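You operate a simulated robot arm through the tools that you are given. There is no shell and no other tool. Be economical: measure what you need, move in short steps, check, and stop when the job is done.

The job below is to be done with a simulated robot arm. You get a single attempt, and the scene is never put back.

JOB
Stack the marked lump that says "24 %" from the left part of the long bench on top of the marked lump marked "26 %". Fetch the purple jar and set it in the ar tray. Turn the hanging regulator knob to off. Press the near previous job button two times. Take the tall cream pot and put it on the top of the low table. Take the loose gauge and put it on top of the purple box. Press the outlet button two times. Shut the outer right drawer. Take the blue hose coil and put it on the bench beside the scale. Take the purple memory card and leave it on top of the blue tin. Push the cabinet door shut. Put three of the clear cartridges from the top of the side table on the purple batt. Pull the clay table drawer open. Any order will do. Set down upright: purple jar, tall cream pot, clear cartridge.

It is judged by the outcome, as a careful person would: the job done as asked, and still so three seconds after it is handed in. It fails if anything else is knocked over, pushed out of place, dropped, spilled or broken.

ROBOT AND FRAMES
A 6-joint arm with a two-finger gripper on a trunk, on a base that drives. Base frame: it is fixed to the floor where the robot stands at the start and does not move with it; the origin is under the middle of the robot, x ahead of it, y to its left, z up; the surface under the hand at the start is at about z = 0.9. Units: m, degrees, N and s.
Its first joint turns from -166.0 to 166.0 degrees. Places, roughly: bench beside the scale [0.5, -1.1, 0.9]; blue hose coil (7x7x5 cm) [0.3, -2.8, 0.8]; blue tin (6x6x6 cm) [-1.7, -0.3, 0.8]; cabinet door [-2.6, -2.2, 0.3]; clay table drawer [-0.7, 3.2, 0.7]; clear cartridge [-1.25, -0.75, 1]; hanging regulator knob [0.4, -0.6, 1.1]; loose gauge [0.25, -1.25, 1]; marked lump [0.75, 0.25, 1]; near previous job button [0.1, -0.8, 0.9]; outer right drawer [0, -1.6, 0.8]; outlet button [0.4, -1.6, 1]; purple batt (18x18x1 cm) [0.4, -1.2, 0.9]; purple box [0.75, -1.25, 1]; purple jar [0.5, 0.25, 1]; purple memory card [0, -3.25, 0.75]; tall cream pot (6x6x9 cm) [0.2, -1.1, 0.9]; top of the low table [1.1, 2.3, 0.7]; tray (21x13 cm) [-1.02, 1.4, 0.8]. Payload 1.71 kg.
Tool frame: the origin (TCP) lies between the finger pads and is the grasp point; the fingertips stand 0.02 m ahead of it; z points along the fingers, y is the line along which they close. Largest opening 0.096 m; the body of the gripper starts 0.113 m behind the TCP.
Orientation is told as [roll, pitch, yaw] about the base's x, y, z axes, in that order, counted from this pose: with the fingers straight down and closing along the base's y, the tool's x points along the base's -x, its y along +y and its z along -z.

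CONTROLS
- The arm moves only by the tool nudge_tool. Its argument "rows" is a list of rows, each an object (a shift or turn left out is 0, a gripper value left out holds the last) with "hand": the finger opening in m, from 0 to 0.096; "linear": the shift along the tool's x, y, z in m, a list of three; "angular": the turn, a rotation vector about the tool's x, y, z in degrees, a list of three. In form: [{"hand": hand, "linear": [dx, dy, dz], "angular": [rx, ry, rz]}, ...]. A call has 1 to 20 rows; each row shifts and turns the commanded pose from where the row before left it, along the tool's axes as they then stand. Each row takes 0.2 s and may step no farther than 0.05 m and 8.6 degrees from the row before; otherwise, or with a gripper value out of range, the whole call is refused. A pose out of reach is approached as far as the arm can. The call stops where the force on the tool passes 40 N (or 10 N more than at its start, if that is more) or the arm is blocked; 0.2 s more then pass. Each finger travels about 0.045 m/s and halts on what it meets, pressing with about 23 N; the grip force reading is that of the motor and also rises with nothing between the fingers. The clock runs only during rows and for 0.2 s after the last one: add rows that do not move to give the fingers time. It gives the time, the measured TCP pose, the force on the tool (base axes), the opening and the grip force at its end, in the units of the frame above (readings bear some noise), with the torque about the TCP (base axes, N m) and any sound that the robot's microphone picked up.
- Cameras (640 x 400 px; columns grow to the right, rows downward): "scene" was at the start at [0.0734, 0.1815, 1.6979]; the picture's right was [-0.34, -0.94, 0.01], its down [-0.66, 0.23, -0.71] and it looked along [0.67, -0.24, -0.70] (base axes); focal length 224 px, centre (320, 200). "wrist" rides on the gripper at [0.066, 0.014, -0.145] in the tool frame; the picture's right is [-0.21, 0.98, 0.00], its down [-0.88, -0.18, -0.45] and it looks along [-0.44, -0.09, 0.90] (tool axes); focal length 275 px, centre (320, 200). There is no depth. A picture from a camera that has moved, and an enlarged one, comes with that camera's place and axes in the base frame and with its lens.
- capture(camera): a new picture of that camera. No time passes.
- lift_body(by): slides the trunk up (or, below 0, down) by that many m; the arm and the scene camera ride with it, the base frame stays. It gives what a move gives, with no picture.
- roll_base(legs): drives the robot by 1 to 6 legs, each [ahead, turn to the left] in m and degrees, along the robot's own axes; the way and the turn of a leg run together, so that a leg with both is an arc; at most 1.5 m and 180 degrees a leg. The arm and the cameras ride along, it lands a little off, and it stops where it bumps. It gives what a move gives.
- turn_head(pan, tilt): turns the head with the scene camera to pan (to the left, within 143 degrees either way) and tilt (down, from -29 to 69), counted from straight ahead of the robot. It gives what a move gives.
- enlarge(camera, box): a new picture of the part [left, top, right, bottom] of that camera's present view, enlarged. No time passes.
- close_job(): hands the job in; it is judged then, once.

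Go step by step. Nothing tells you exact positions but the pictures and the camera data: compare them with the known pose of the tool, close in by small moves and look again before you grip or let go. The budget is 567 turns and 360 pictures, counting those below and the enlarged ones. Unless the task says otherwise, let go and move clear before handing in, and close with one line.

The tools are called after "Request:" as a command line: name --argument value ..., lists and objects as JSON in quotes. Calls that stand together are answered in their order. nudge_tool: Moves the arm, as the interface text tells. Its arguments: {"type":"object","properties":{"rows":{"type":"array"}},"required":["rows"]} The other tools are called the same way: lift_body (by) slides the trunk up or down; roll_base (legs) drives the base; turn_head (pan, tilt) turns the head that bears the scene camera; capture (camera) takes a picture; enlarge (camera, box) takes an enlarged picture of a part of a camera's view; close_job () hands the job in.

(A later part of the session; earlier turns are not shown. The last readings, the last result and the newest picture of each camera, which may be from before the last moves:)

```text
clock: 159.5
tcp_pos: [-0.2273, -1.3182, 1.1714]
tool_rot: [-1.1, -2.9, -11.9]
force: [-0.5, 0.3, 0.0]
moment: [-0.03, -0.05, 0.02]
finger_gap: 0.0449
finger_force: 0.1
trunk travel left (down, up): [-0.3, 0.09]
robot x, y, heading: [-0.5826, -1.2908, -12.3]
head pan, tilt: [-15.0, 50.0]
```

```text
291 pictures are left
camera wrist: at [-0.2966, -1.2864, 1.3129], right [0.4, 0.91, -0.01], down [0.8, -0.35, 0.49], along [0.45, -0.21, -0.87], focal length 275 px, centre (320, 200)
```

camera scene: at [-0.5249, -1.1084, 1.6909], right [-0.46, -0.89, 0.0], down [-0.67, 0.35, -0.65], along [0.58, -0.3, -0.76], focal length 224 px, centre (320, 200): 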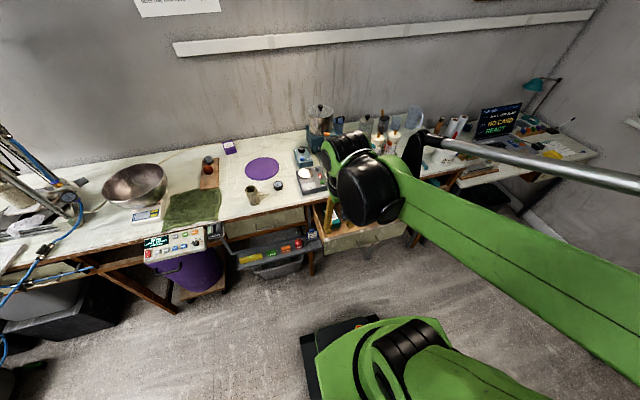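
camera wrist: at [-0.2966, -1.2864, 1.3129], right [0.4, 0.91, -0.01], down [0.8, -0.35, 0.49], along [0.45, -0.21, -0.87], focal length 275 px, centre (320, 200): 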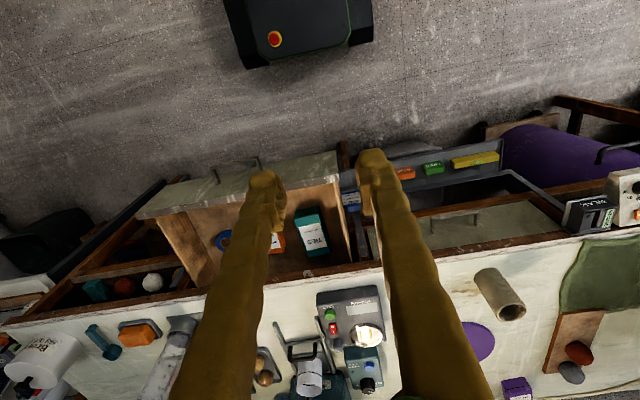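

I back up a little to give the arm room, then tilt the tool forward and close the fingers to push the drawer front.

Request:
roll_base --legs '[[-0.2, 0]]'

Request:
nudge_tool --rows '[{"hand": 0.0, "linear": [0, -0.04, 0], "angular": [0, -8, 0]}, {"linear": [0, -0.04, 0], "angular": [0, -8, 0]}, {"linear": [0, -0.04, 0], "angular": [0, -8, 0]}, {"linear": [0, -0.04, 0], "angular": [0, -8, 0]}, {"linear": [0, -0.03, 0], "angular": [0, -8, 0]}, {"linear": [0, 0, 0], "angular": [0, -8, 0]}, {}]'

Request:
capture --camera "wrist"

Request:
capture --camera "scene"

```text
clock: 161.5
tcp_pos: [-0.3922, -1.2816, 1.162]
tool_rot: [-1.2, -1.1, -11.7]
force: [1.4, 0.0, 0.9]
moment: [0.02, 0.18, 0.02]
finger_gap: 0.045
finger_force: 0.1
trunk travel left (down, up): [-0.3, 0.09]
robot x, y, heading: [-0.7802, -1.2457, -12.0]
head pan, tilt: [-15.0, 50.0]
```

```text
clock: 163.1
tcp_pos: [-0.4426, -1.4622, 1.1716]
tool_rot: [-2.1, -50.0, -10.0]
force: [-1.0, 0.5, 1.2]
moment: [-0.06, 0.05, -0.06]
finger_gap: 0.0
finger_force: 23.0
trunk travel left (down, up): [-0.3, 0.09]
robot x, y, heading: [-0.7803, -1.2471, -12.0]
head pan, tilt: [-15.0, 50.0]
```

```text
290 pictures are left
camera wrist: at [-0.5907, -1.4175, 1.2132], right [0.33, 0.94, 0.14], down [0.18, -0.2, 0.96], along [0.93, -0.29, -0.24], focal length 275 px, centre (320, 200)
```

wrist: 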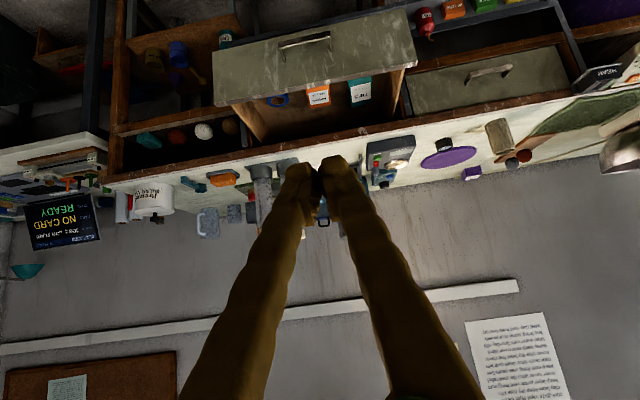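

```text
289 pictures are left
camera scene: at [-0.6962, -1.0703, 1.6901], right [-0.46, -0.89, 0.0], down [-0.68, 0.35, -0.64], along [0.57, -0.29, -0.77], focal length 224 px, centre (320, 200)
```

scene: 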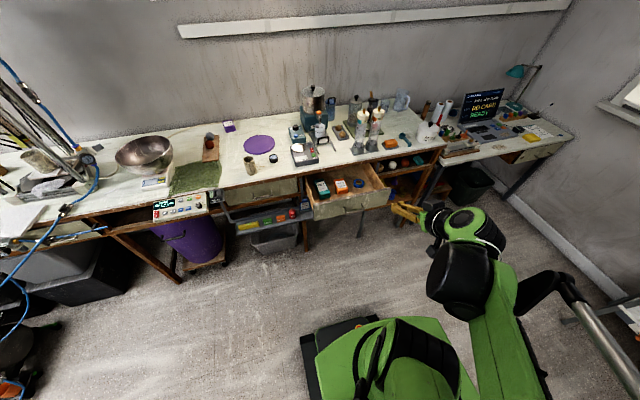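

Request:
nudge_tool --rows '[{"linear": [0.0097, -0.0021, 0.0427]}, {"linear": [0.0097, -0.0021, 0.0427]}, {"linear": [0.0097, -0.0021, 0.0427]}, {"linear": [0.0097, -0.0021, 0.0427]}, {"linear": [0.0097, -0.0021, 0.0427]}, {"linear": [0.0097, -0.0021, 0.0427]}, {"linear": [0.0097, -0.0021, 0.0427]}, {"linear": [0.0097, -0.0021, 0.0427]}, {"linear": [0.0097, -0.0021, 0.0427]}, {"linear": [0.0097, -0.0021, 0.0427]}, {}]'

Request:
capture --camera "wrist"

Request:
enlarge --camera "scene" --box '[280, 120, 440, 240]'

```text
clock: 165.5
tcp_pos: [-0.1567, -1.5727, 0.9334]
tool_rot: [-1.9, -50.2, -10.2]
force: [0.3, 0.3, -0.1]
moment: [-0.02, 0.01, 0.02]
finger_gap: 0.0
finger_force: 23.2
out of reach, approached as far as the arm can: row 5, 6, 7, 8, 9, 10
trunk travel left (down, up): [-0.3, 0.09]
robot x, y, heading: [-0.7839, -1.2472, -12.1]
head pan, tilt: [-15.0, 50.0]
```

```text
288 pictures are left
camera wrist: at [-0.3048, -1.5271, 0.9737], right [0.33, 0.93, 0.14], down [0.18, -0.2, 0.96], along [0.93, -0.29, -0.24], focal length 275 px, centre (320, 200)
```

wrist: 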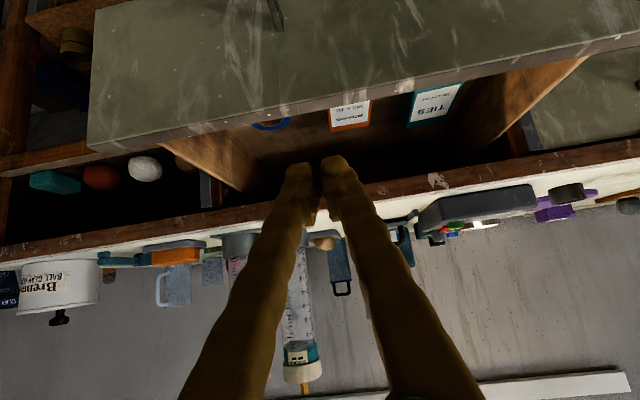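

```text
3.33 times, centred on (360, 180) of scene
camera zoom: at [-0.672, -1.077, 1.6895], right [-0.46, -0.89, 0.0], down [-0.69, 0.35, -0.63], along [0.56, -0.29, -0.78], focal length 747 px, centre (187, 267)
```

zoom: 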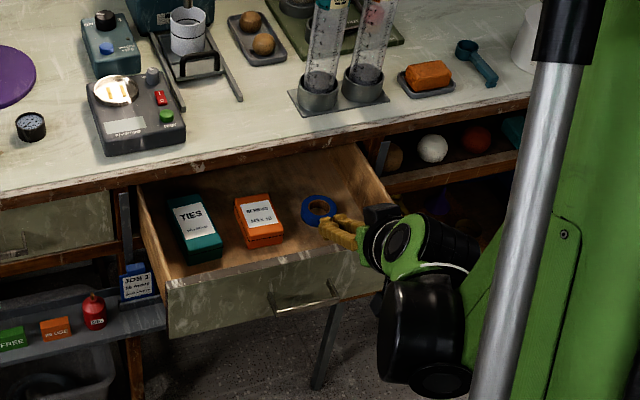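

The arm can't go lower at this tilt, so I retreat upward and back, then lower the trunk.

Request:
nudge_tool --rows '[{"linear": [-0.023, 0, -0.019]}, {"linear": [0.029, 0, -0.0345]}, {"linear": [0.029, 0, -0.0345]}, {"linear": [0.029, 0, -0.0345]}, {"linear": [0.029, 0, -0.0345]}, {}]'

Request:
lift_body --by -0.2

Request:
capture --camera "wrist"

```text
clock: 166.9
tcp_pos: [-0.323, -1.5433, 1.0021]
tool_rot: [-1.8, -50.3, -10.2]
force: [-0.3, -0.4, 0.6]
moment: [0.02, 0.01, 0.0]
finger_gap: 0.0
finger_force: 22.9
out of reach, approached as far as the arm can: row 3, 4, 5
trunk travel left (down, up): [-0.3, 0.09]
robot x, y, heading: [-0.7814, -1.2465, -11.9]
head pan, tilt: [-15.0, 50.0]
```

```text
clock: 169.1
tcp_pos: [-0.3245, -1.5441, 0.8024]
tool_rot: [-1.9, -50.2, -10.1]
force: [0.4, 0.2, 0.5]
moment: [-0.01, 0.03, -0.02]
finger_gap: 0.0
finger_force: 22.8
trunk travel left (down, up): [-0.1, 0.29]
robot x, y, heading: [-0.7796, -1.2485, -12.4]
head pan, tilt: [-15.0, 50.0]
```

```text
286 pictures are left
camera wrist: at [-0.4718, -1.4988, 0.8436], right [0.33, 0.93, 0.14], down [0.18, -0.2, 0.96], along [0.93, -0.29, -0.24], focal length 275 px, centre (320, 200)
```

wrist: 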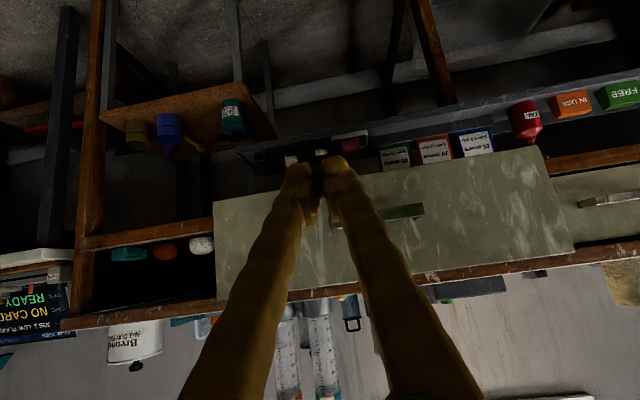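

The panel face is straight ahead at the right height. I drive forward a little, then push with the arm.

Request:
roll_base --legs '[[0.12, 0]]'

Request:
nudge_tool --rows '[{"linear": [-0.0193, 0.015, 0.023]}, {"linear": [-0.0193, 0.015, 0.023]}, {"linear": [-0.0193, 0, 0.023]}, {"linear": [-0.0193, 0, 0.023]}, {}]'

Request:
capture --camera "wrist"

```text
clock: 170.5
tcp_pos: [-0.2058, -1.5689, 0.8022]
tool_rot: [-1.9, -50.3, -10.1]
force: [-0.3, 0.2, -0.3]
moment: [-0.01, -0.03, -0.01]
finger_gap: 0.0
finger_force: 23.1
trunk travel left (down, up): [-0.1, 0.29]
robot x, y, heading: [-0.6601, -1.272, -12.1]
head pan, tilt: [-15.0, 50.0]
```

```text
clock: 171.7
tcp_pos: [-0.0912, -1.5603, 0.8117]
tool_rot: [-2.0, -51.0, -10.1]
force: [-0.1, -0.8, -0.1]
moment: [-0.03, -0.04, 0.03]
finger_gap: 0.0001
finger_force: 29.8
trunk travel left (down, up): [-0.1, 0.29]
robot x, y, heading: [-0.6664, -1.2703, -12.0]
head pan, tilt: [-15.0, 50.0]
```

```text
285 pictures are left
camera wrist: at [-0.2396, -1.5156, 0.8499], right [0.32, 0.94, 0.14], down [0.17, -0.2, 0.96], along [0.93, -0.29, -0.22], focal length 275 px, centre (320, 200)
```

wrist: 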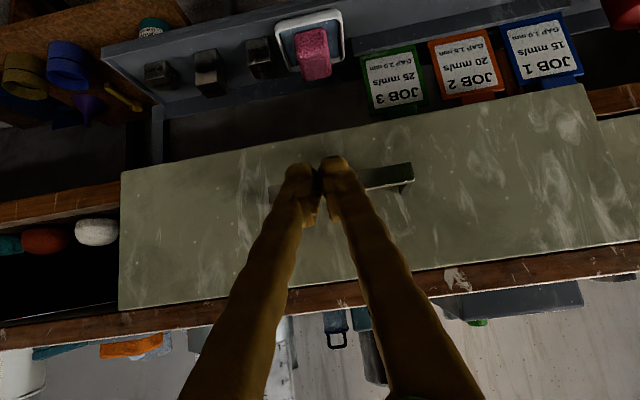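

Request:
nudge_tool --rows '[{"linear": [-0.0193, 0, 0.023]}, {"linear": [-0.0193, 0, 0.023]}, {"linear": [-0.0193, 0, 0.023]}, {"linear": [-0.0193, 0, 0.023]}, {"linear": [-0.0193, 0, 0.023]}, {"linear": [-0.0193, 0, 0.023]}, {}]'

Request:
capture --camera "wrist"

Request:
capture --camera "scene"

```text
clock: 172.7
tcp_pos: [-0.0008, -1.5792, 0.8222]
tool_rot: [-2.1, -51.7, -10.0]
force: [-1.0, 0.6, 0.4]
moment: [0.0, -0.03, 0.02]
finger_gap: 0.0001
finger_force: 29.3
trunk travel left (down, up): [-0.1, 0.29]
robot x, y, heading: [-0.6635, -1.2738, -11.9]
head pan, tilt: [-15.0, 50.0]
stopped in row 4: the force on the tool passed its limit at 67 N (the readings are from after the stop); the commanded pose is now the measured one
```

```text
284 pictures are left
camera wrist: at [-0.1489, -1.5323, 0.8602], right [0.32, 0.94, 0.14], down [0.16, -0.2, 0.97], along [0.93, -0.29, -0.21], focal length 275 px, centre (320, 200)
```

wrist: 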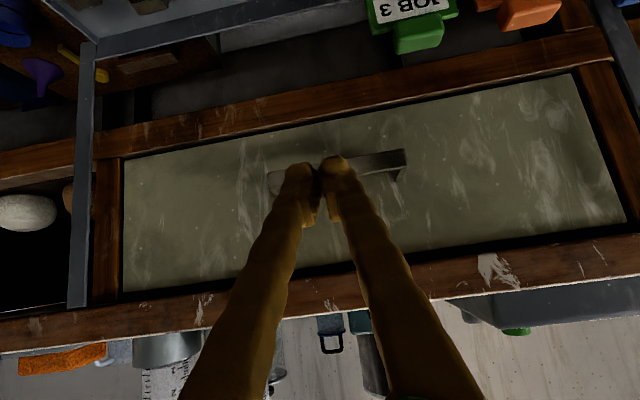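

```text
283 pictures are left
camera scene: at [-0.5602, -1.1001, 1.4896], right [-0.45, -0.89, 0.0], down [-0.69, 0.35, -0.63], along [0.56, -0.29, -0.78], focal length 224 px, centre (320, 200)
```

scene: 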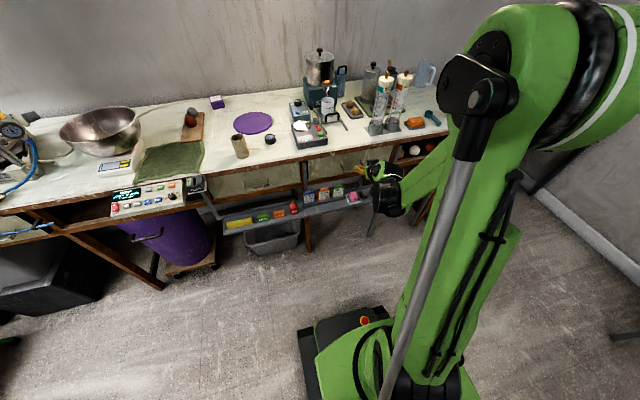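

The drawer is flush with its frame. I retract, raise the trunk and re-level the tool, then move to work on the bench.

Request:
nudge_tool --rows '[{"linear": [0.029, 0, -0.0345]}, {"linear": [0.029, 0, -0.0345]}, {"linear": [0.029, 0, -0.0345]}, {"linear": [0.02, 0, -0.025]}, {}]'

Request:
lift_body --by 0.2

Request:
nudge_tool --rows '[{"angular": [0, 8, 0], "linear": [-0.02, 0, -0.02]}, {"angular": [0, 8, 0]}, {"angular": [0, 8, 0]}, {"angular": [0, 8, 0]}, {"angular": [0, 8, 0]}, {"angular": [0, 8.5, 0], "hand": 0.096}, {"linear": [0, 0.04, -0.02]}, {"linear": [0, 0.04, -0.02]}, {"linear": [0, 0.04, -0.02]}, {"linear": [0, 0.04, -0.02]}, {"linear": [0, 0.04, 0]}, {}]'

Request:
turn_head --pan -20 --tilt 35

Request:
capture --camera "scene"

```text
clock: 173.9
tcp_pos: [-0.163, -1.5446, 0.8155]
tool_rot: [-2.1, -51.6, -10.0]
force: [-0.4, 0.0, 0.6]
moment: [0.02, 0.01, 0.02]
finger_gap: 0.0
finger_force: 29.4
trunk travel left (down, up): [-0.1, 0.29]
robot x, y, heading: [-0.6658, -1.2728, -12.0]
head pan, tilt: [-15.0, 50.0]
```

```text
clock: 176.1
tcp_pos: [-0.162, -1.5437, 1.0163]
tool_rot: [-2.1, -51.6, -10.0]
force: [0.0, 0.4, 0.0]
moment: [0.0, -0.01, 0.01]
finger_gap: 0.0
finger_force: 29.0
trunk travel left (down, up): [-0.3, 0.09]
robot x, y, heading: [-0.6636, -1.2725, -12.1]
head pan, tilt: [-15.0, 50.0]
```

```text
clock: 178.7
tcp_pos: [-0.1261, -1.3431, 1.121]
tool_rot: [-1.3, -3.2, -11.6]
force: [0.0, 0.0, 0.7]
moment: [-0.04, 0.03, 0.03]
finger_gap: 0.0964
finger_force: 0.1
trunk travel left (down, up): [-0.3, 0.09]
robot x, y, heading: [-0.6648, -1.2686, -12.0]
head pan, tilt: [-15.0, 50.0]
```

```text
clock: 179.5
tcp_pos: [-0.1273, -1.3447, 1.1214]
tool_rot: [-1.4, -3.1, -11.5]
force: [0.2, 0.0, -0.4]
moment: [0.01, 0.01, -0.02]
finger_gap: 0.0959
finger_force: 0.1
trunk travel left (down, up): [-0.3, 0.09]
robot x, y, heading: [-0.665, -1.2699, -11.8]
head pan, tilt: [-20.0, 35.0]
```

```text
282 pictures are left
camera scene: at [-0.5495, -1.1129, 1.711], right [-0.53, -0.85, 0.01], down [-0.5, 0.31, -0.81], along [0.69, -0.43, -0.59], focal length 224 px, centre (320, 200)
```

scene: 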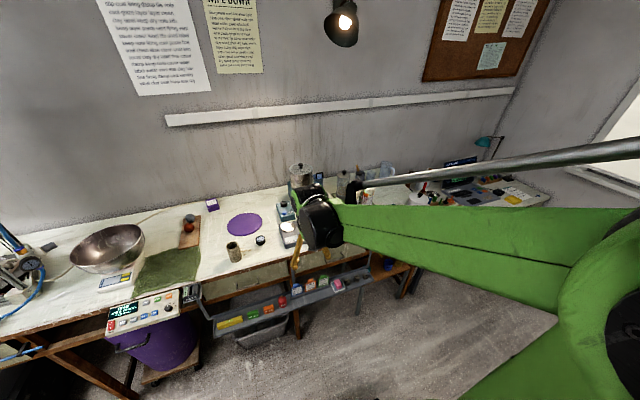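

Next I move to a working station at the middle of this bench, raising and retracting the arm first.

Request:
nudge_tool --rows '[{"linear": [0.03, 0, -0.03]}, {"linear": [0.03, 0, -0.03]}, {"linear": [0.03, 0, -0.02], "angular": [0, 3, 0]}, {"linear": [0.03, 0, 0]}, {"linear": [0.03, 0, 0]}, {}]'

Request:
roll_base --legs '[[0, 36], [0.39, 0], [0, -36]]'

Request:
turn_head --pan -15 --tilt 45

Request:
capture --camera "scene"

Request:
capture --camera "wrist"

```text
clock: 180.9
tcp_pos: [-0.2778, -1.3119, 1.1944]
tool_rot: [-1.3, 0.0, -11.6]
force: [-0.2, -0.6, 0.8]
moment: [0.03, 0.08, 0.0]
finger_gap: 0.096
finger_force: 0.0
trunk travel left (down, up): [-0.3, 0.09]
robot x, y, heading: [-0.6635, -1.2723, -12.0]
head pan, tilt: [-20.0, 35.0]
```

```text
clock: 189.1
tcp_pos: [0.0791, -1.1516, 1.1933]
tool_rot: [-1.3, -0.2, -11.4]
force: [-0.8, -0.8, 0.8]
moment: [0.02, 0.02, -0.02]
finger_gap: 0.096
finger_force: 0.1
trunk travel left (down, up): [-0.3, 0.09]
robot x, y, heading: [-0.3074, -1.1144, -11.6]
head pan, tilt: [-20.0, 35.0]
```

```text
clock: 189.8
tcp_pos: [0.064, -1.1495, 1.1981]
tool_rot: [-1.3, -0.9, -11.4]
force: [0.7, 0.8, 0.8]
moment: [0.05, 0.02, 0.0]
finger_gap: 0.0958
finger_force: 0.0
trunk travel left (down, up): [-0.3, 0.09]
robot x, y, heading: [-0.3027, -1.1121, -11.9]
head pan, tilt: [-15.0, 45.0]
```

```text
281 pictures are left
camera scene: at [-0.2351, -0.9334, 1.6977], right [-0.45, -0.89, 0.0], down [-0.62, 0.32, -0.71], along [0.64, -0.32, -0.7], focal length 224 px, centre (320, 200)
```

scene: 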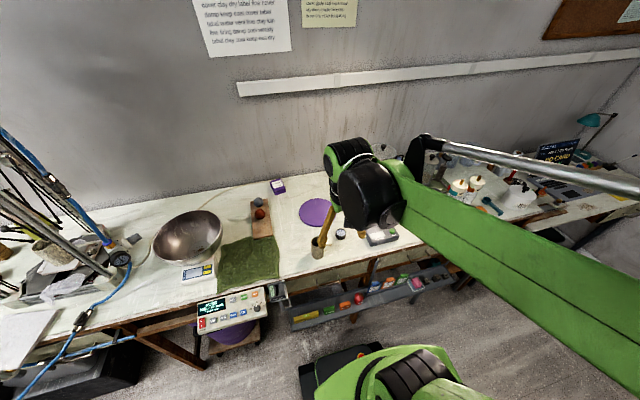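

```text
280 pictures are left
camera wrist: at [0.0008, -1.1183, 1.3418], right [0.4, 0.92, -0.02], down [0.82, -0.34, 0.46], along [0.42, -0.2, -0.89], focal length 275 px, centre (320, 200)
```

wrist: 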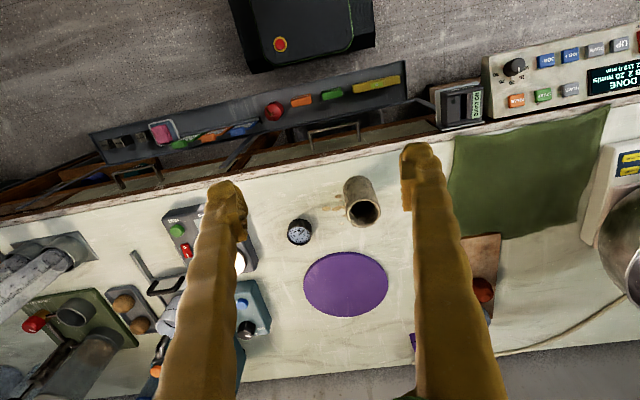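

The gauge is at ≈(0.25, -1.27). I zoom in on gauge, box and the outlet device.

Request:
enlarge --camera "wrist" --box '[260, 160, 420, 260]'

Request:
enlarge --camera "scene" --box '[240, 160, 360, 260]'

Request:
enlarge --camera "wrist" --box '[100, 180, 280, 400]'

```text
4.00 times, centred on (340, 210) of wrist
camera zoom: at [0.0008, -1.1183, 1.3418], right [0.4, 0.92, -0.02], down [0.82, -0.34, 0.46], along [0.42, -0.2, -0.89], focal length 1101 px, centre (240, 160)
```

zoom: 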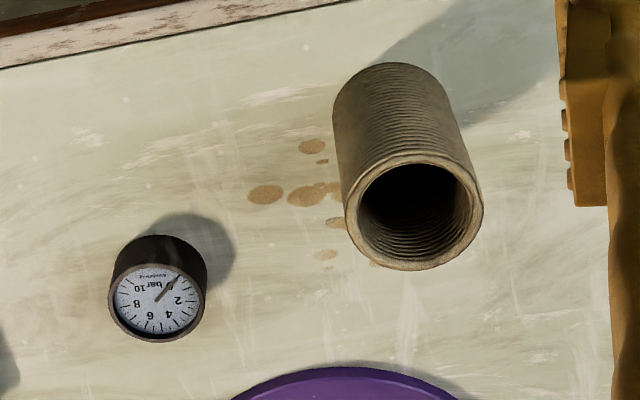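

```text
4.00 times, centred on (300, 210) of scene
camera zoom: at [-0.2351, -0.9334, 1.6977], right [-0.45, -0.89, 0.0], down [-0.62, 0.32, -0.71], along [0.64, -0.32, -0.7], focal length 897 px, centre (400, 160)
```

zoom: 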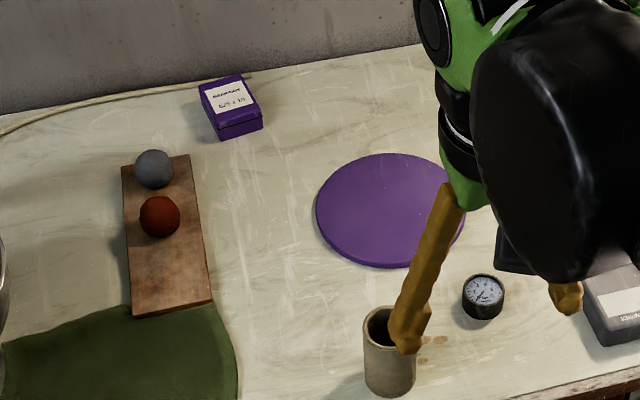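

```text
1.82 times, centred on (190, 290) of wrist
camera zoom: at [0.0008, -1.1183, 1.3418], right [0.4, 0.92, -0.02], down [0.82, -0.34, 0.46], along [0.42, -0.2, -0.89], focal length 500 px, centre (556, 36)
```

zoom: 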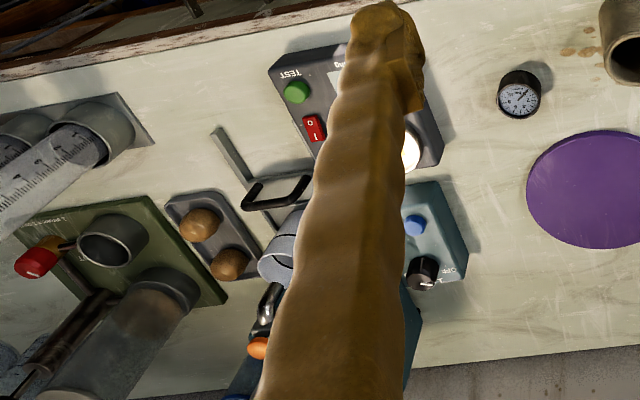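

I move above the gauge and look before descending.

Request:
nudge_tool --rows '[{"linear": [-0.04, -0.016, 0]}, {"linear": [-0.04, -0.016, 0]}, {"linear": [-0.04, -0.016, 0]}, {"linear": [-0.04, -0.016, 0]}, {"linear": [-0.04, -0.016, 0]}, {"linear": [0, 0, 0.04]}, {"linear": [0, 0, 0.04]}, {"linear": [0, 0, 0.04]}, {"linear": [0, 0, 0.04]}, {}]'

Request:
capture --camera "wrist"

```text
clock: 192.0
tcp_pos: [0.2454, -1.2707, 1.0416]
tool_rot: [-1.3, -0.9, -11.4]
force: [0.0, 0.2, -0.4]
moment: [0.0, 0.04, 0.03]
finger_gap: 0.0957
finger_force: 0.0
trunk travel left (down, up): [-0.3, 0.09]
robot x, y, heading: [-0.3051, -1.109, -11.8]
head pan, tilt: [-15.0, 45.0]
```

```text
276 pictures are left
camera wrist: at [0.1819, -1.2399, 1.185], right [0.4, 0.92, -0.02], down [0.82, -0.34, 0.46], along [0.42, -0.2, -0.89], focal length 275 px, centre (320, 200)
```

wrist: 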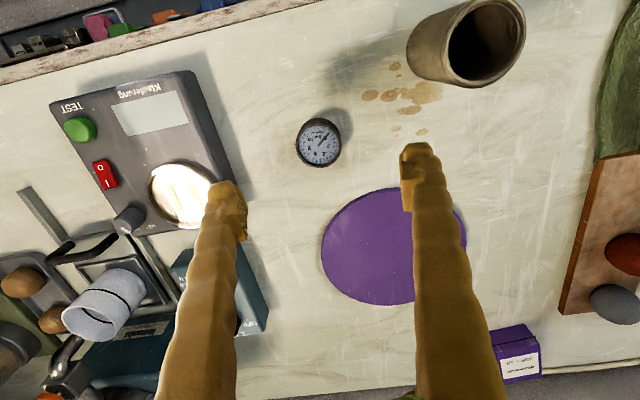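

Request:
nudge_tool --rows '[{"linear": [0.001, 0, 0.04], "hand": 0.08}, {"linear": [0, 0, 0.04]}, {"linear": [0, 0, 0.035]}, {"hand": 0.03}, {}, {}, {}]'

Request:
capture --camera "wrist"

```text
clock: 193.6
tcp_pos: [0.2451, -1.2736, 0.9289]
tool_rot: [-1.3, -0.9, -11.4]
force: [-0.2, -0.6, 0.1]
moment: [0.01, 0.02, 0.01]
finger_gap: 0.0433
finger_force: 23.4
trunk travel left (down, up): [-0.3, 0.09]
robot x, y, heading: [-0.3037, -1.1077, -11.7]
head pan, tilt: [-15.0, 45.0]
```

```text
275 pictures are left
camera wrist: at [0.1816, -1.2427, 1.0721], right [0.4, 0.92, -0.02], down [0.82, -0.34, 0.46], along [0.42, -0.2, -0.89], focal length 275 px, centre (320, 200)
```

wrist: 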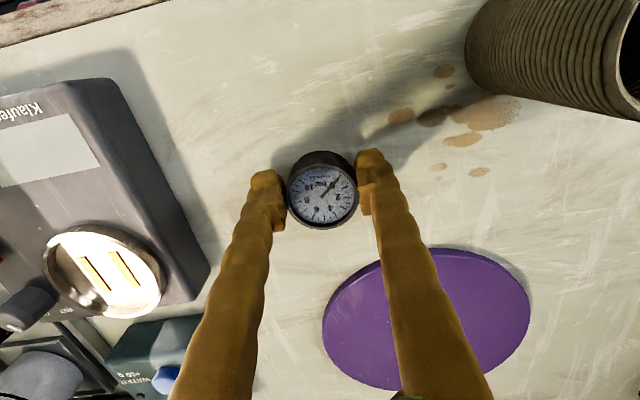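

Gauge held. I lift it and move over the purple box.

Request:
nudge_tool --rows '[{"linear": [0, 0, -0.04]}, {"linear": [0, 0, -0.05]}, {"linear": [0, 0, -0.05]}, {"linear": [0, 0, -0.03]}, {"linear": [-0.04, 0.024, 0]}, {"linear": [-0.04, 0.024, 0]}, {"linear": [-0.04, 0.024, 0]}, {"linear": [-0.04, 0.024, 0]}, {"linear": [-0.04, 0.024, 0]}, {"linear": [-0.04, 0.024, 0]}, {"linear": [-0.04, 0.024, 0]}, {"linear": [-0.04, 0.024, 0]}, {"linear": [-0.03, 0.02, 0]}, {}]'

Request:
capture --camera "wrist"

Request:
enlarge --camera "scene" --box '[240, 130, 360, 230]'

```text
clock: 196.6
tcp_pos: [0.628, -1.1298, 1.1009]
tool_rot: [-1.3, -0.9, -11.4]
force: [0.2, 0.1, -0.5]
moment: [0.01, 0.04, 0.0]
finger_gap: 0.043
finger_force: 23.1
trunk travel left (down, up): [-0.3, 0.09]
robot x, y, heading: [-0.3044, -1.1108, -11.7]
head pan, tilt: [-15.0, 45.0]
```

```text
274 pictures are left
camera wrist: at [0.5635, -1.1001, 1.244], right [0.4, 0.92, -0.02], down [0.82, -0.34, 0.46], along [0.42, -0.2, -0.89], focal length 275 px, centre (320, 200)
```

wrist: 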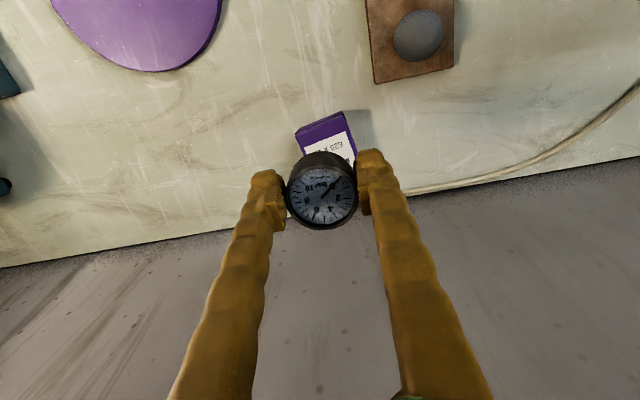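

```text
4.00 times, centred on (300, 180) of scene
camera zoom: at [-0.1929, -0.9416, 1.6962], right [-0.45, -0.89, 0.0], down [-0.64, 0.32, -0.7], along [0.62, -0.32, -0.72], focal length 897 px, centre (400, 280)
```

zoom: 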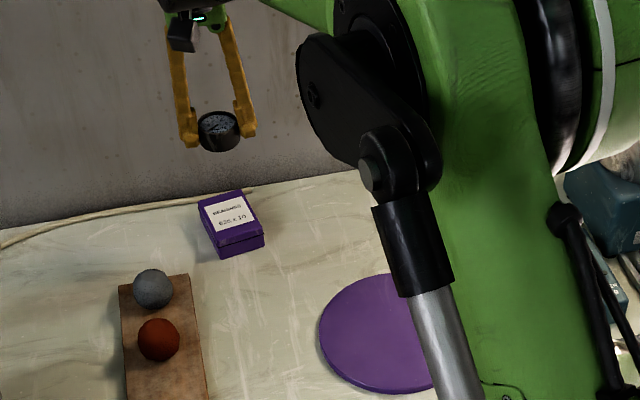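

Request:
nudge_tool --rows '[{"linear": [-0.041, -0.002, 0]}, {"linear": [0, 0, 0.04]}, {"linear": [0, 0, 0.04]}, {"linear": [0, 0, 0.035]}, {}]'

Request:
capture --camera "wrist"

Request:
enlarge --camera "scene" --box '[250, 140, 330, 200]'

```text
clock: 197.8
tcp_pos: [0.6693, -1.1423, 0.9843]
tool_rot: [-1.2, -0.9, -11.4]
force: [0.6, 0.6, -0.9]
moment: [0.0, 0.01, -0.02]
finger_gap: 0.043
finger_force: 22.9
trunk travel left (down, up): [-0.3, 0.09]
robot x, y, heading: [-0.304, -1.1107, -11.9]
head pan, tilt: [-15.0, 45.0]
```

```text
272 pictures are left
camera wrist: at [0.6063, -1.1131, 1.1287], right [0.4, 0.92, -0.02], down [0.82, -0.34, 0.46], along [0.42, -0.2, -0.89], focal length 275 px, centre (320, 200)
```

wrist: 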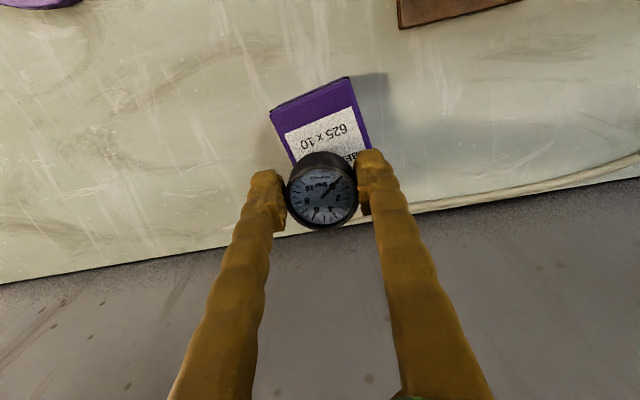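

```text
6.67 times, centred on (290, 170) of scene
camera zoom: at [-0.1927, -0.9421, 1.6963], right [-0.45, -0.89, 0.0], down [-0.64, 0.32, -0.7], along [0.62, -0.32, -0.72], focal length 1495 px, centre (520, 400)
```

zoom: 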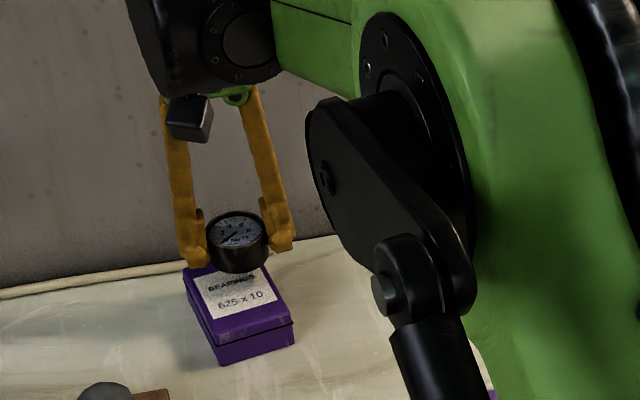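

Request:
nudge_tool --rows '[{"linear": [0.003, 0.005, 0.012]}, {"linear": [0, 0, 0.006]}, {}]'

Request:
nudge_tool --rows '[{"linear": [0, 0, 0.004]}, {}]'

Request:
enlarge --camera "scene" --box '[250, 140, 330, 200]'

```text
clock: 198.6
tcp_pos: [0.6676, -1.138, 0.9682]
tool_rot: [-1.4, -0.8, -11.4]
force: [0.8, 0.5, -1.9]
moment: [-0.02, 0.0, 0.02]
finger_gap: 0.0431
finger_force: 23.0
trunk travel left (down, up): [-0.3, 0.09]
robot x, y, heading: [-0.3047, -1.1092, -11.9]
head pan, tilt: [-15.0, 45.0]
```

```text
clock: 199.2
tcp_pos: [0.6672, -1.1385, 0.9646]
tool_rot: [-1.3, -1.0, -11.5]
force: [-0.2, -0.1, -1.1]
moment: [0.03, 0.04, -0.03]
finger_gap: 0.043
finger_force: 22.8
trunk travel left (down, up): [-0.3, 0.09]
robot x, y, heading: [-0.307, -1.1104, -11.6]
head pan, tilt: [-15.0, 45.0]
```

```text
6.67 times, centred on (290, 170) of scene
camera zoom: at [-0.1931, -0.942, 1.6963], right [-0.45, -0.89, 0.0], down [-0.64, 0.32, -0.7], along [0.62, -0.32, -0.72], focal length 1495 px, centre (520, 400)
```

zoom: 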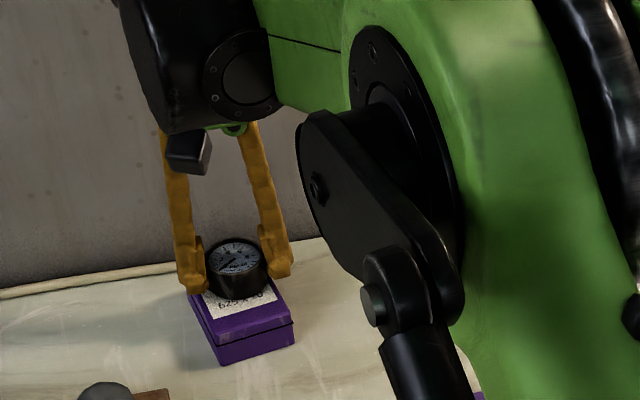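

Request:
nudge_tool --rows '[{"linear": [0.004, 0, 0.003]}, {}]'

Request:
nudge_tool --rows '[{"linear": [0, 0, 0.003]}, {}]'

```text
clock: 199.8
tcp_pos: [0.6632, -1.1377, 0.9631]
tool_rot: [-1.2, -1.0, -11.3]
force: [3.7, -2.1, 22.7]
moment: [-0.15, -0.1, 0.11]
finger_gap: 0.0429
finger_force: 22.6
trunk travel left (down, up): [-0.3, 0.09]
robot x, y, heading: [-0.3038, -1.111, -11.8]
head pan, tilt: [-15.0, 45.0]
```

```text
clock: 200.4
tcp_pos: [0.6627, -1.1379, 0.9594]
tool_rot: [-1.3, -1.0, -11.4]
force: [-2.9, -0.5, 24.6]
moment: [-0.03, -0.05, -0.01]
finger_gap: 0.0431
finger_force: 22.9
trunk travel left (down, up): [-0.3, 0.09]
robot x, y, heading: [-0.305, -1.1117, -11.6]
head pan, tilt: [-15.0, 45.0]
```

Request:
nudge_tool --rows '[{"linear": [0, 0, -0.002]}, {"hand": 0.065}, {}, {}, {}]'

Request:
capture --camera "wrist"

```text
clock: 201.6
tcp_pos: [0.6626, -1.1367, 0.9596]
tool_rot: [-1.3, -0.9, -11.4]
force: [0.4, -1.4, -1.1]
moment: [0.0, 0.01, 0.04]
finger_gap: 0.065
finger_force: 0.1
trunk travel left (down, up): [-0.3, 0.09]
robot x, y, heading: [-0.3048, -1.1131, -11.8]
head pan, tilt: [-15.0, 45.0]
```

```text
269 pictures are left
camera wrist: at [0.5994, -1.1071, 1.1027], right [0.4, 0.92, -0.02], down [0.82, -0.34, 0.46], along [0.42, -0.2, -0.89], focal length 275 px, centre (320, 200)
```

wrist: 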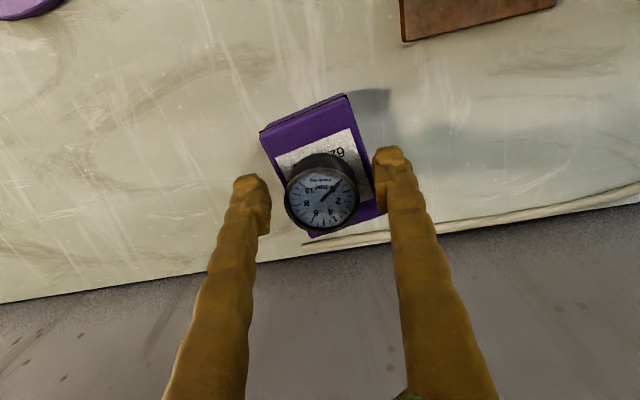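

Gauge rests on the purple box. I rise and move over toward the mixer devices to find the outlet button.

Request:
nudge_tool --rows '[{"linear": [0, 0, -0.04]}, {"linear": [0, 0, -0.05]}, {"linear": [0, 0, -0.05]}, {"linear": [0, 0, -0.05]}, {"linear": [0, 0, -0.05]}, {"linear": [0.04, -0.02, -0.02]}, {"linear": [0.04, -0.02, -0.02]}, {"linear": [0.04, -0.02, 0]}, {"linear": [0.04, -0.02, 0]}, {"linear": [0.04, -0.02, 0]}, {"linear": [0.04, -0.02, 0]}, {"linear": [0.04, -0.02, 0]}, {"linear": [0.04, -0.02, 0]}, {}]'

Request:
capture --camera "wrist"

Request:
capture --camera "scene"

```text
clock: 204.6
tcp_pos: [0.3153, -1.224, 1.237]
tool_rot: [-1.4, -1.0, -11.5]
force: [-0.9, -0.4, 0.5]
moment: [-0.02, -0.07, -0.01]
finger_gap: 0.065
finger_force: 0.0
trunk travel left (down, up): [-0.3, 0.09]
robot x, y, heading: [-0.3065, -1.1097, -11.7]
head pan, tilt: [-15.0, 45.0]
```

```text
268 pictures are left
camera wrist: at [0.2508, -1.1943, 1.3808], right [0.4, 0.92, -0.02], down [0.82, -0.34, 0.46], along [0.42, -0.2, -0.89], focal length 275 px, centre (320, 200)
```

wrist: 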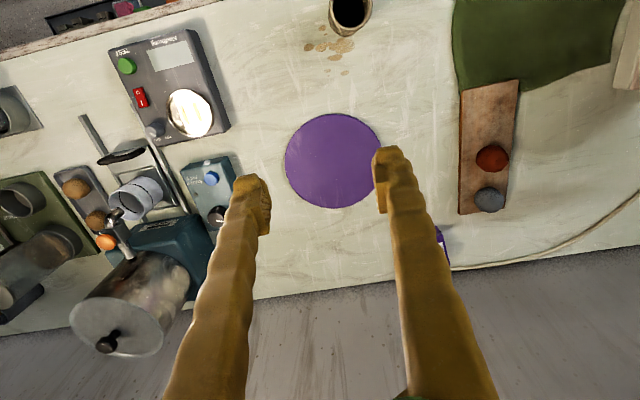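

```text
267 pictures are left
camera scene: at [-0.1946, -0.9422, 1.6964], right [-0.45, -0.89, 0.0], down [-0.64, 0.32, -0.7], along [0.62, -0.32, -0.72], focal length 224 px, centre (320, 200)
```

scene: 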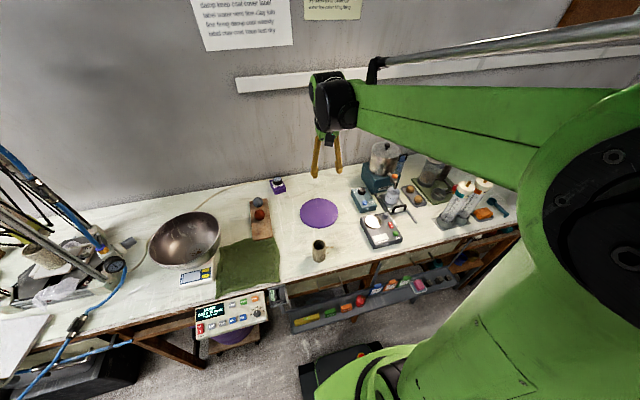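

Request:
enlarge --camera "wrist" --box '[60, 80, 260, 260]'

Request:
enlarge --camera "scene" --box '[340, 140, 440, 220]'

Request:
enlarge --camera "scene" --box '[340, 190, 410, 250]'

```text
2.22 times, centred on (160, 170) of wrist
camera zoom: at [0.2508, -1.1943, 1.3808], right [0.4, 0.92, -0.02], down [0.82, -0.34, 0.46], along [0.42, -0.2, -0.89], focal length 612 px, centre (676, 267)
```

zoom: 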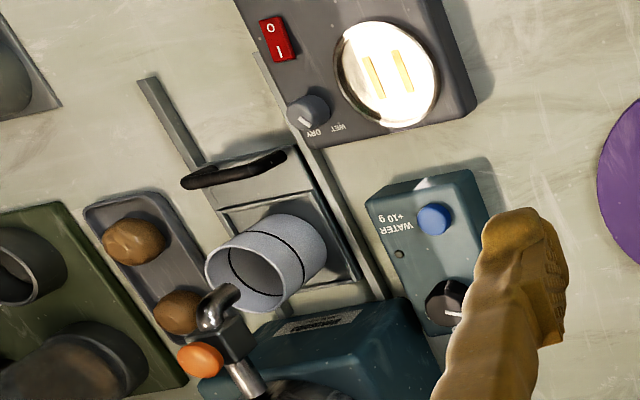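

```text
5.00 times, centred on (390, 180) of scene
camera zoom: at [-0.1946, -0.9422, 1.6964], right [-0.45, -0.89, 0.0], down [-0.64, 0.32, -0.7], along [0.62, -0.32, -0.72], focal length 1121 px, centre (-30, 300)
```

zoom: 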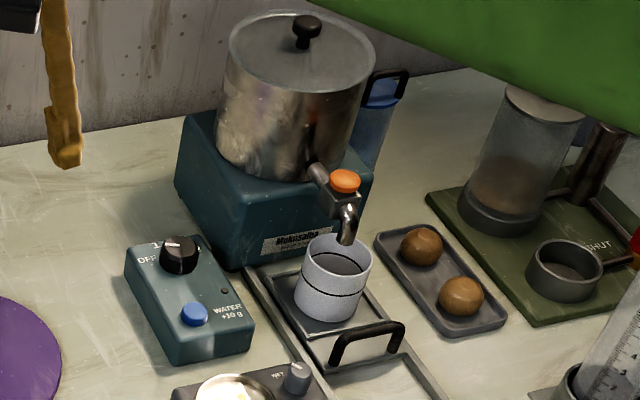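

```text
6.67 times, centred on (375, 220) of scene
camera zoom: at [-0.1946, -0.9422, 1.6964], right [-0.45, -0.89, 0.0], down [-0.64, 0.32, -0.7], along [0.62, -0.32, -0.72], focal length 1495 px, centre (-47, 67)
```

zoom: 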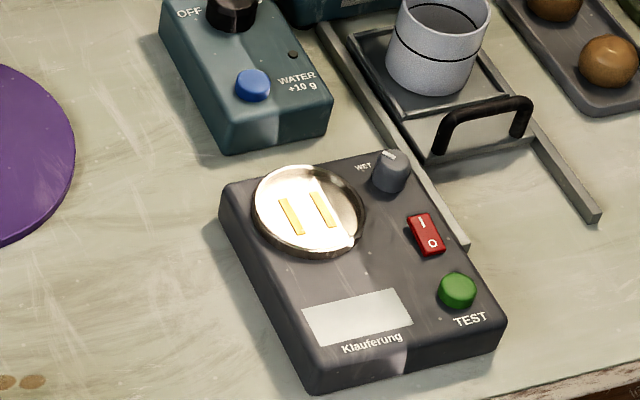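

The outlet button is the orange cap on the mixer's tap at ≈(0.348, -1.598, 1.045). I close the fingers, move over it with a slight outward tilt.

Request:
nudge_tool --rows '[{"hand": 0.0, "linear": [-0.0124, -0.045, 0]}, {"linear": [-0.0124, -0.045, 0]}, {"linear": [-0.0124, -0.045, 0]}, {"linear": [-0.0124, -0.045, 0]}, {"linear": [-0.0124, -0.045, 0]}, {"linear": [-0.0124, -0.045, 0]}, {"linear": [-0.0124, -0.045, 0]}, {"linear": [-0.0124, -0.045, 0]}, {"angular": [0, -7, 0]}, {"angular": [0, -7, 0]}, {"angular": [0, -6, 0]}, {"linear": [0.013, 0, 0.037]}, {"linear": [0.013, 0, 0.037]}, {}]'

Request:
capture --camera "wrist"

Request:
enlarge --camera "scene" --box '[340, 120, 440, 220]'

```text
clock: 207.6
tcp_pos: [0.3416, -1.5986, 1.1701]
tool_rot: [-1.4, -20.8, -11.0]
force: [0.1, -0.5, -0.2]
moment: [0.03, 0.0, 0.01]
finger_gap: 0.0
finger_force: 23.2
trunk travel left (down, up): [-0.3, 0.09]
robot x, y, heading: [-0.3058, -1.1057, -11.5]
head pan, tilt: [-15.0, 45.0]
```

```text
263 pictures are left
camera wrist: at [0.2334, -1.5606, 1.2812], right [0.38, 0.92, 0.05], down [0.61, -0.3, 0.73], along [0.69, -0.25, -0.68], focal length 275 px, centre (320, 200)
```

wrist: 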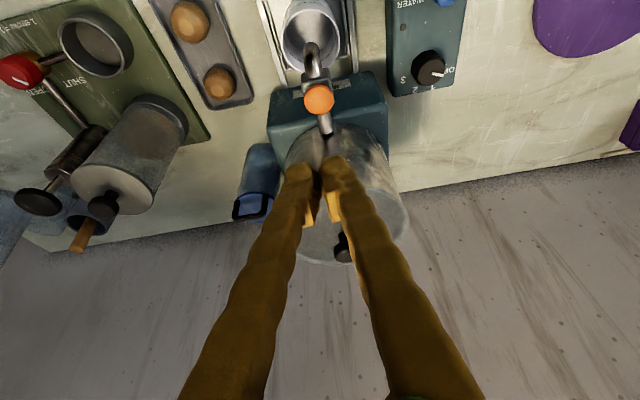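

```text
4.00 times, centred on (390, 170) of scene
camera zoom: at [-0.1936, -0.9424, 1.6964], right [-0.45, -0.89, 0.0], down [-0.64, 0.32, -0.7], along [0.62, -0.32, -0.72], focal length 897 px, centre (40, 320)
```

zoom: 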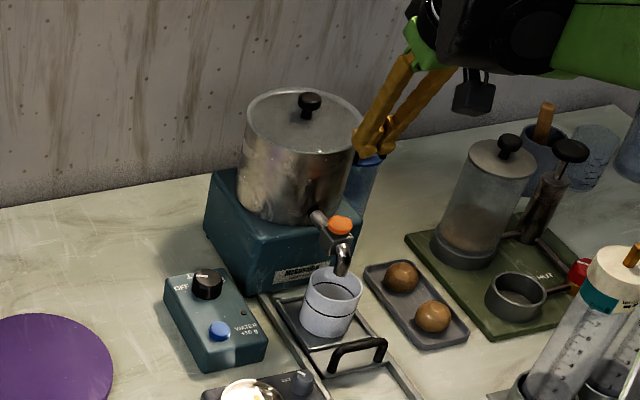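

The tip is right above the cap. I lower to just above it.

Request:
nudge_tool --rows '[{"linear": [0.0105, 0.003, 0.028]}, {"linear": [0.0105, 0, 0.028]}, {"linear": [0.007, 0, 0.0187]}, {}]'

Request:
capture --camera "wrist"

Request:
enlarge --camera "scene" --box '[380, 150, 460, 210]'

```text
clock: 208.6
tcp_pos: [0.3434, -1.5961, 1.09]
tool_rot: [-1.4, -20.9, -11.0]
force: [-0.6, -0.4, 0.0]
moment: [0.0, 0.04, 0.0]
finger_gap: 0.0002
finger_force: 23.2
trunk travel left (down, up): [-0.3, 0.09]
robot x, y, heading: [-0.3036, -1.1072, -11.8]
head pan, tilt: [-15.0, 45.0]
```

```text
261 pictures are left
camera wrist: at [0.2355, -1.5579, 1.202], right [0.38, 0.92, 0.05], down [0.61, -0.3, 0.73], along [0.69, -0.25, -0.68], focal length 275 px, centre (320, 200)
```

wrist: 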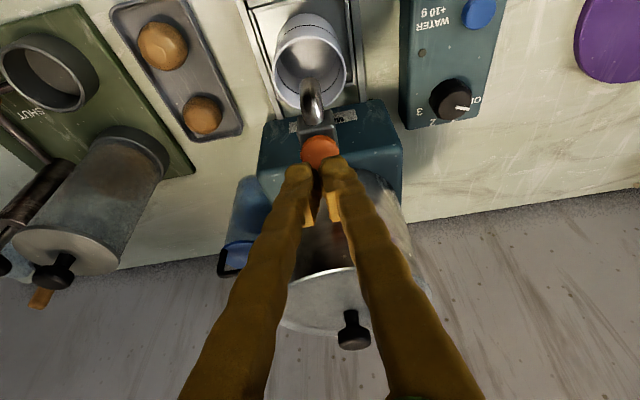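

```text
6.67 times, centred on (420, 180) of scene
camera zoom: at [-0.1935, -0.9422, 1.6963], right [-0.45, -0.89, 0.0], down [-0.64, 0.32, -0.7], along [0.62, -0.32, -0.72], focal length 1495 px, centre (-347, 333)
```

zoom: 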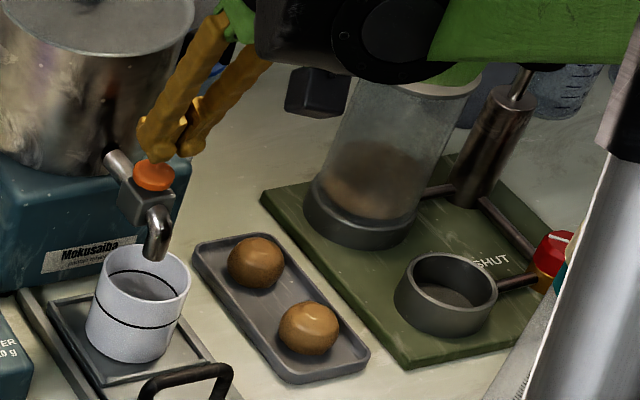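

Request:
nudge_tool --rows '[{"linear": [0.0046, 0, 0.0112]}, {"linear": [0.003, 0, 0.0075]}, {}]'

```text
clock: 209.4
tcp_pos: [0.3422, -1.5978, 1.0693]
tool_rot: [-1.4, -20.9, -11.0]
force: [1.1, 0.0, 2.0]
moment: [0.0, 0.01, 0.04]
finger_gap: 0.0
finger_force: 23.0
trunk travel left (down, up): [-0.3, 0.09]
robot x, y, heading: [-0.306, -1.1092, -11.8]
head pan, tilt: [-15.0, 45.0]
```

Slight contact now; I press a few millimetres more and listen.

Request:
nudge_tool --rows '[{"linear": [0.0011, 0, 0.0028]}, {"linear": [0.0011, 0, 0.0028]}, {}]'

Request:
enlarge --camera "scene" --box '[380, 150, 460, 210]'

```text
clock: 210.2
tcp_pos: [0.3437, -1.5967, 1.0643]
tool_rot: [-1.3, -21.1, -11.0]
force: [4.1, -6.7, 20.6]
moment: [-0.01, -0.06, -0.07]
finger_gap: 0.006
finger_force: 29.8
trunk travel left (down, up): [-0.3, 0.09]
robot x, y, heading: [-0.3063, -1.1123, -11.6]
head pan, tilt: [-15.0, 45.0]
heard: click
```

```text
6.67 times, centred on (420, 180) of scene
camera zoom: at [-0.1945, -0.9417, 1.6965], right [-0.45, -0.89, 0.0], down [-0.64, 0.32, -0.7], along [0.62, -0.32, -0.72], focal length 1495 px, centre (-347, 333)
```

zoom: 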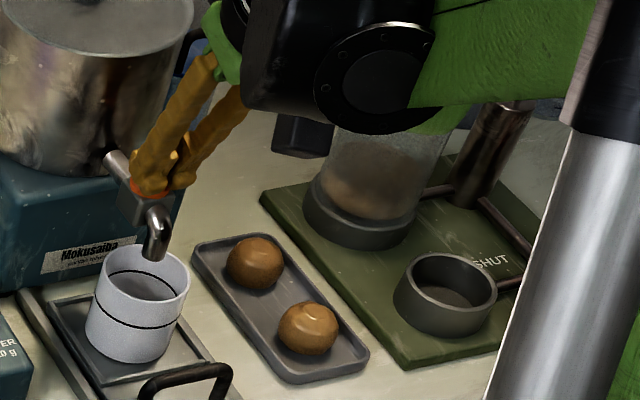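

A click: first press done. I release fully and press again.

Request:
nudge_tool --rows '[{"linear": [-0.0055, 0, -0.0141]}, {"linear": [-0.0035, 0, -0.0093]}, {}, {}]'

Request:
nudge_tool --rows '[{"linear": [0.004, 0, 0.0103]}, {"linear": [0.004, 0, 0.0103]}, {}]'

```text
clock: 211.2
tcp_pos: [0.343, -1.5961, 1.0873]
tool_rot: [-1.4, -20.9, -11.1]
force: [0.3, 0.1, 0.0]
moment: [-0.01, -0.02, -0.01]
finger_gap: 0.0001
finger_force: 30.1
trunk travel left (down, up): [-0.3, 0.09]
robot x, y, heading: [-0.3041, -1.1133, -11.7]
head pan, tilt: [-15.0, 45.0]
```

```text
clock: 212.0
tcp_pos: [0.3421, -1.5973, 1.0669]
tool_rot: [-1.3, -21.0, -11.0]
force: [1.7, 0.1, 4.6]
moment: [0.0, 0.0, 0.0]
finger_gap: 0.0001
finger_force: 29.2
trunk travel left (down, up): [-0.3, 0.09]
robot x, y, heading: [-0.3058, -1.1069, -11.6]
head pan, tilt: [-15.0, 45.0]
heard: click
```

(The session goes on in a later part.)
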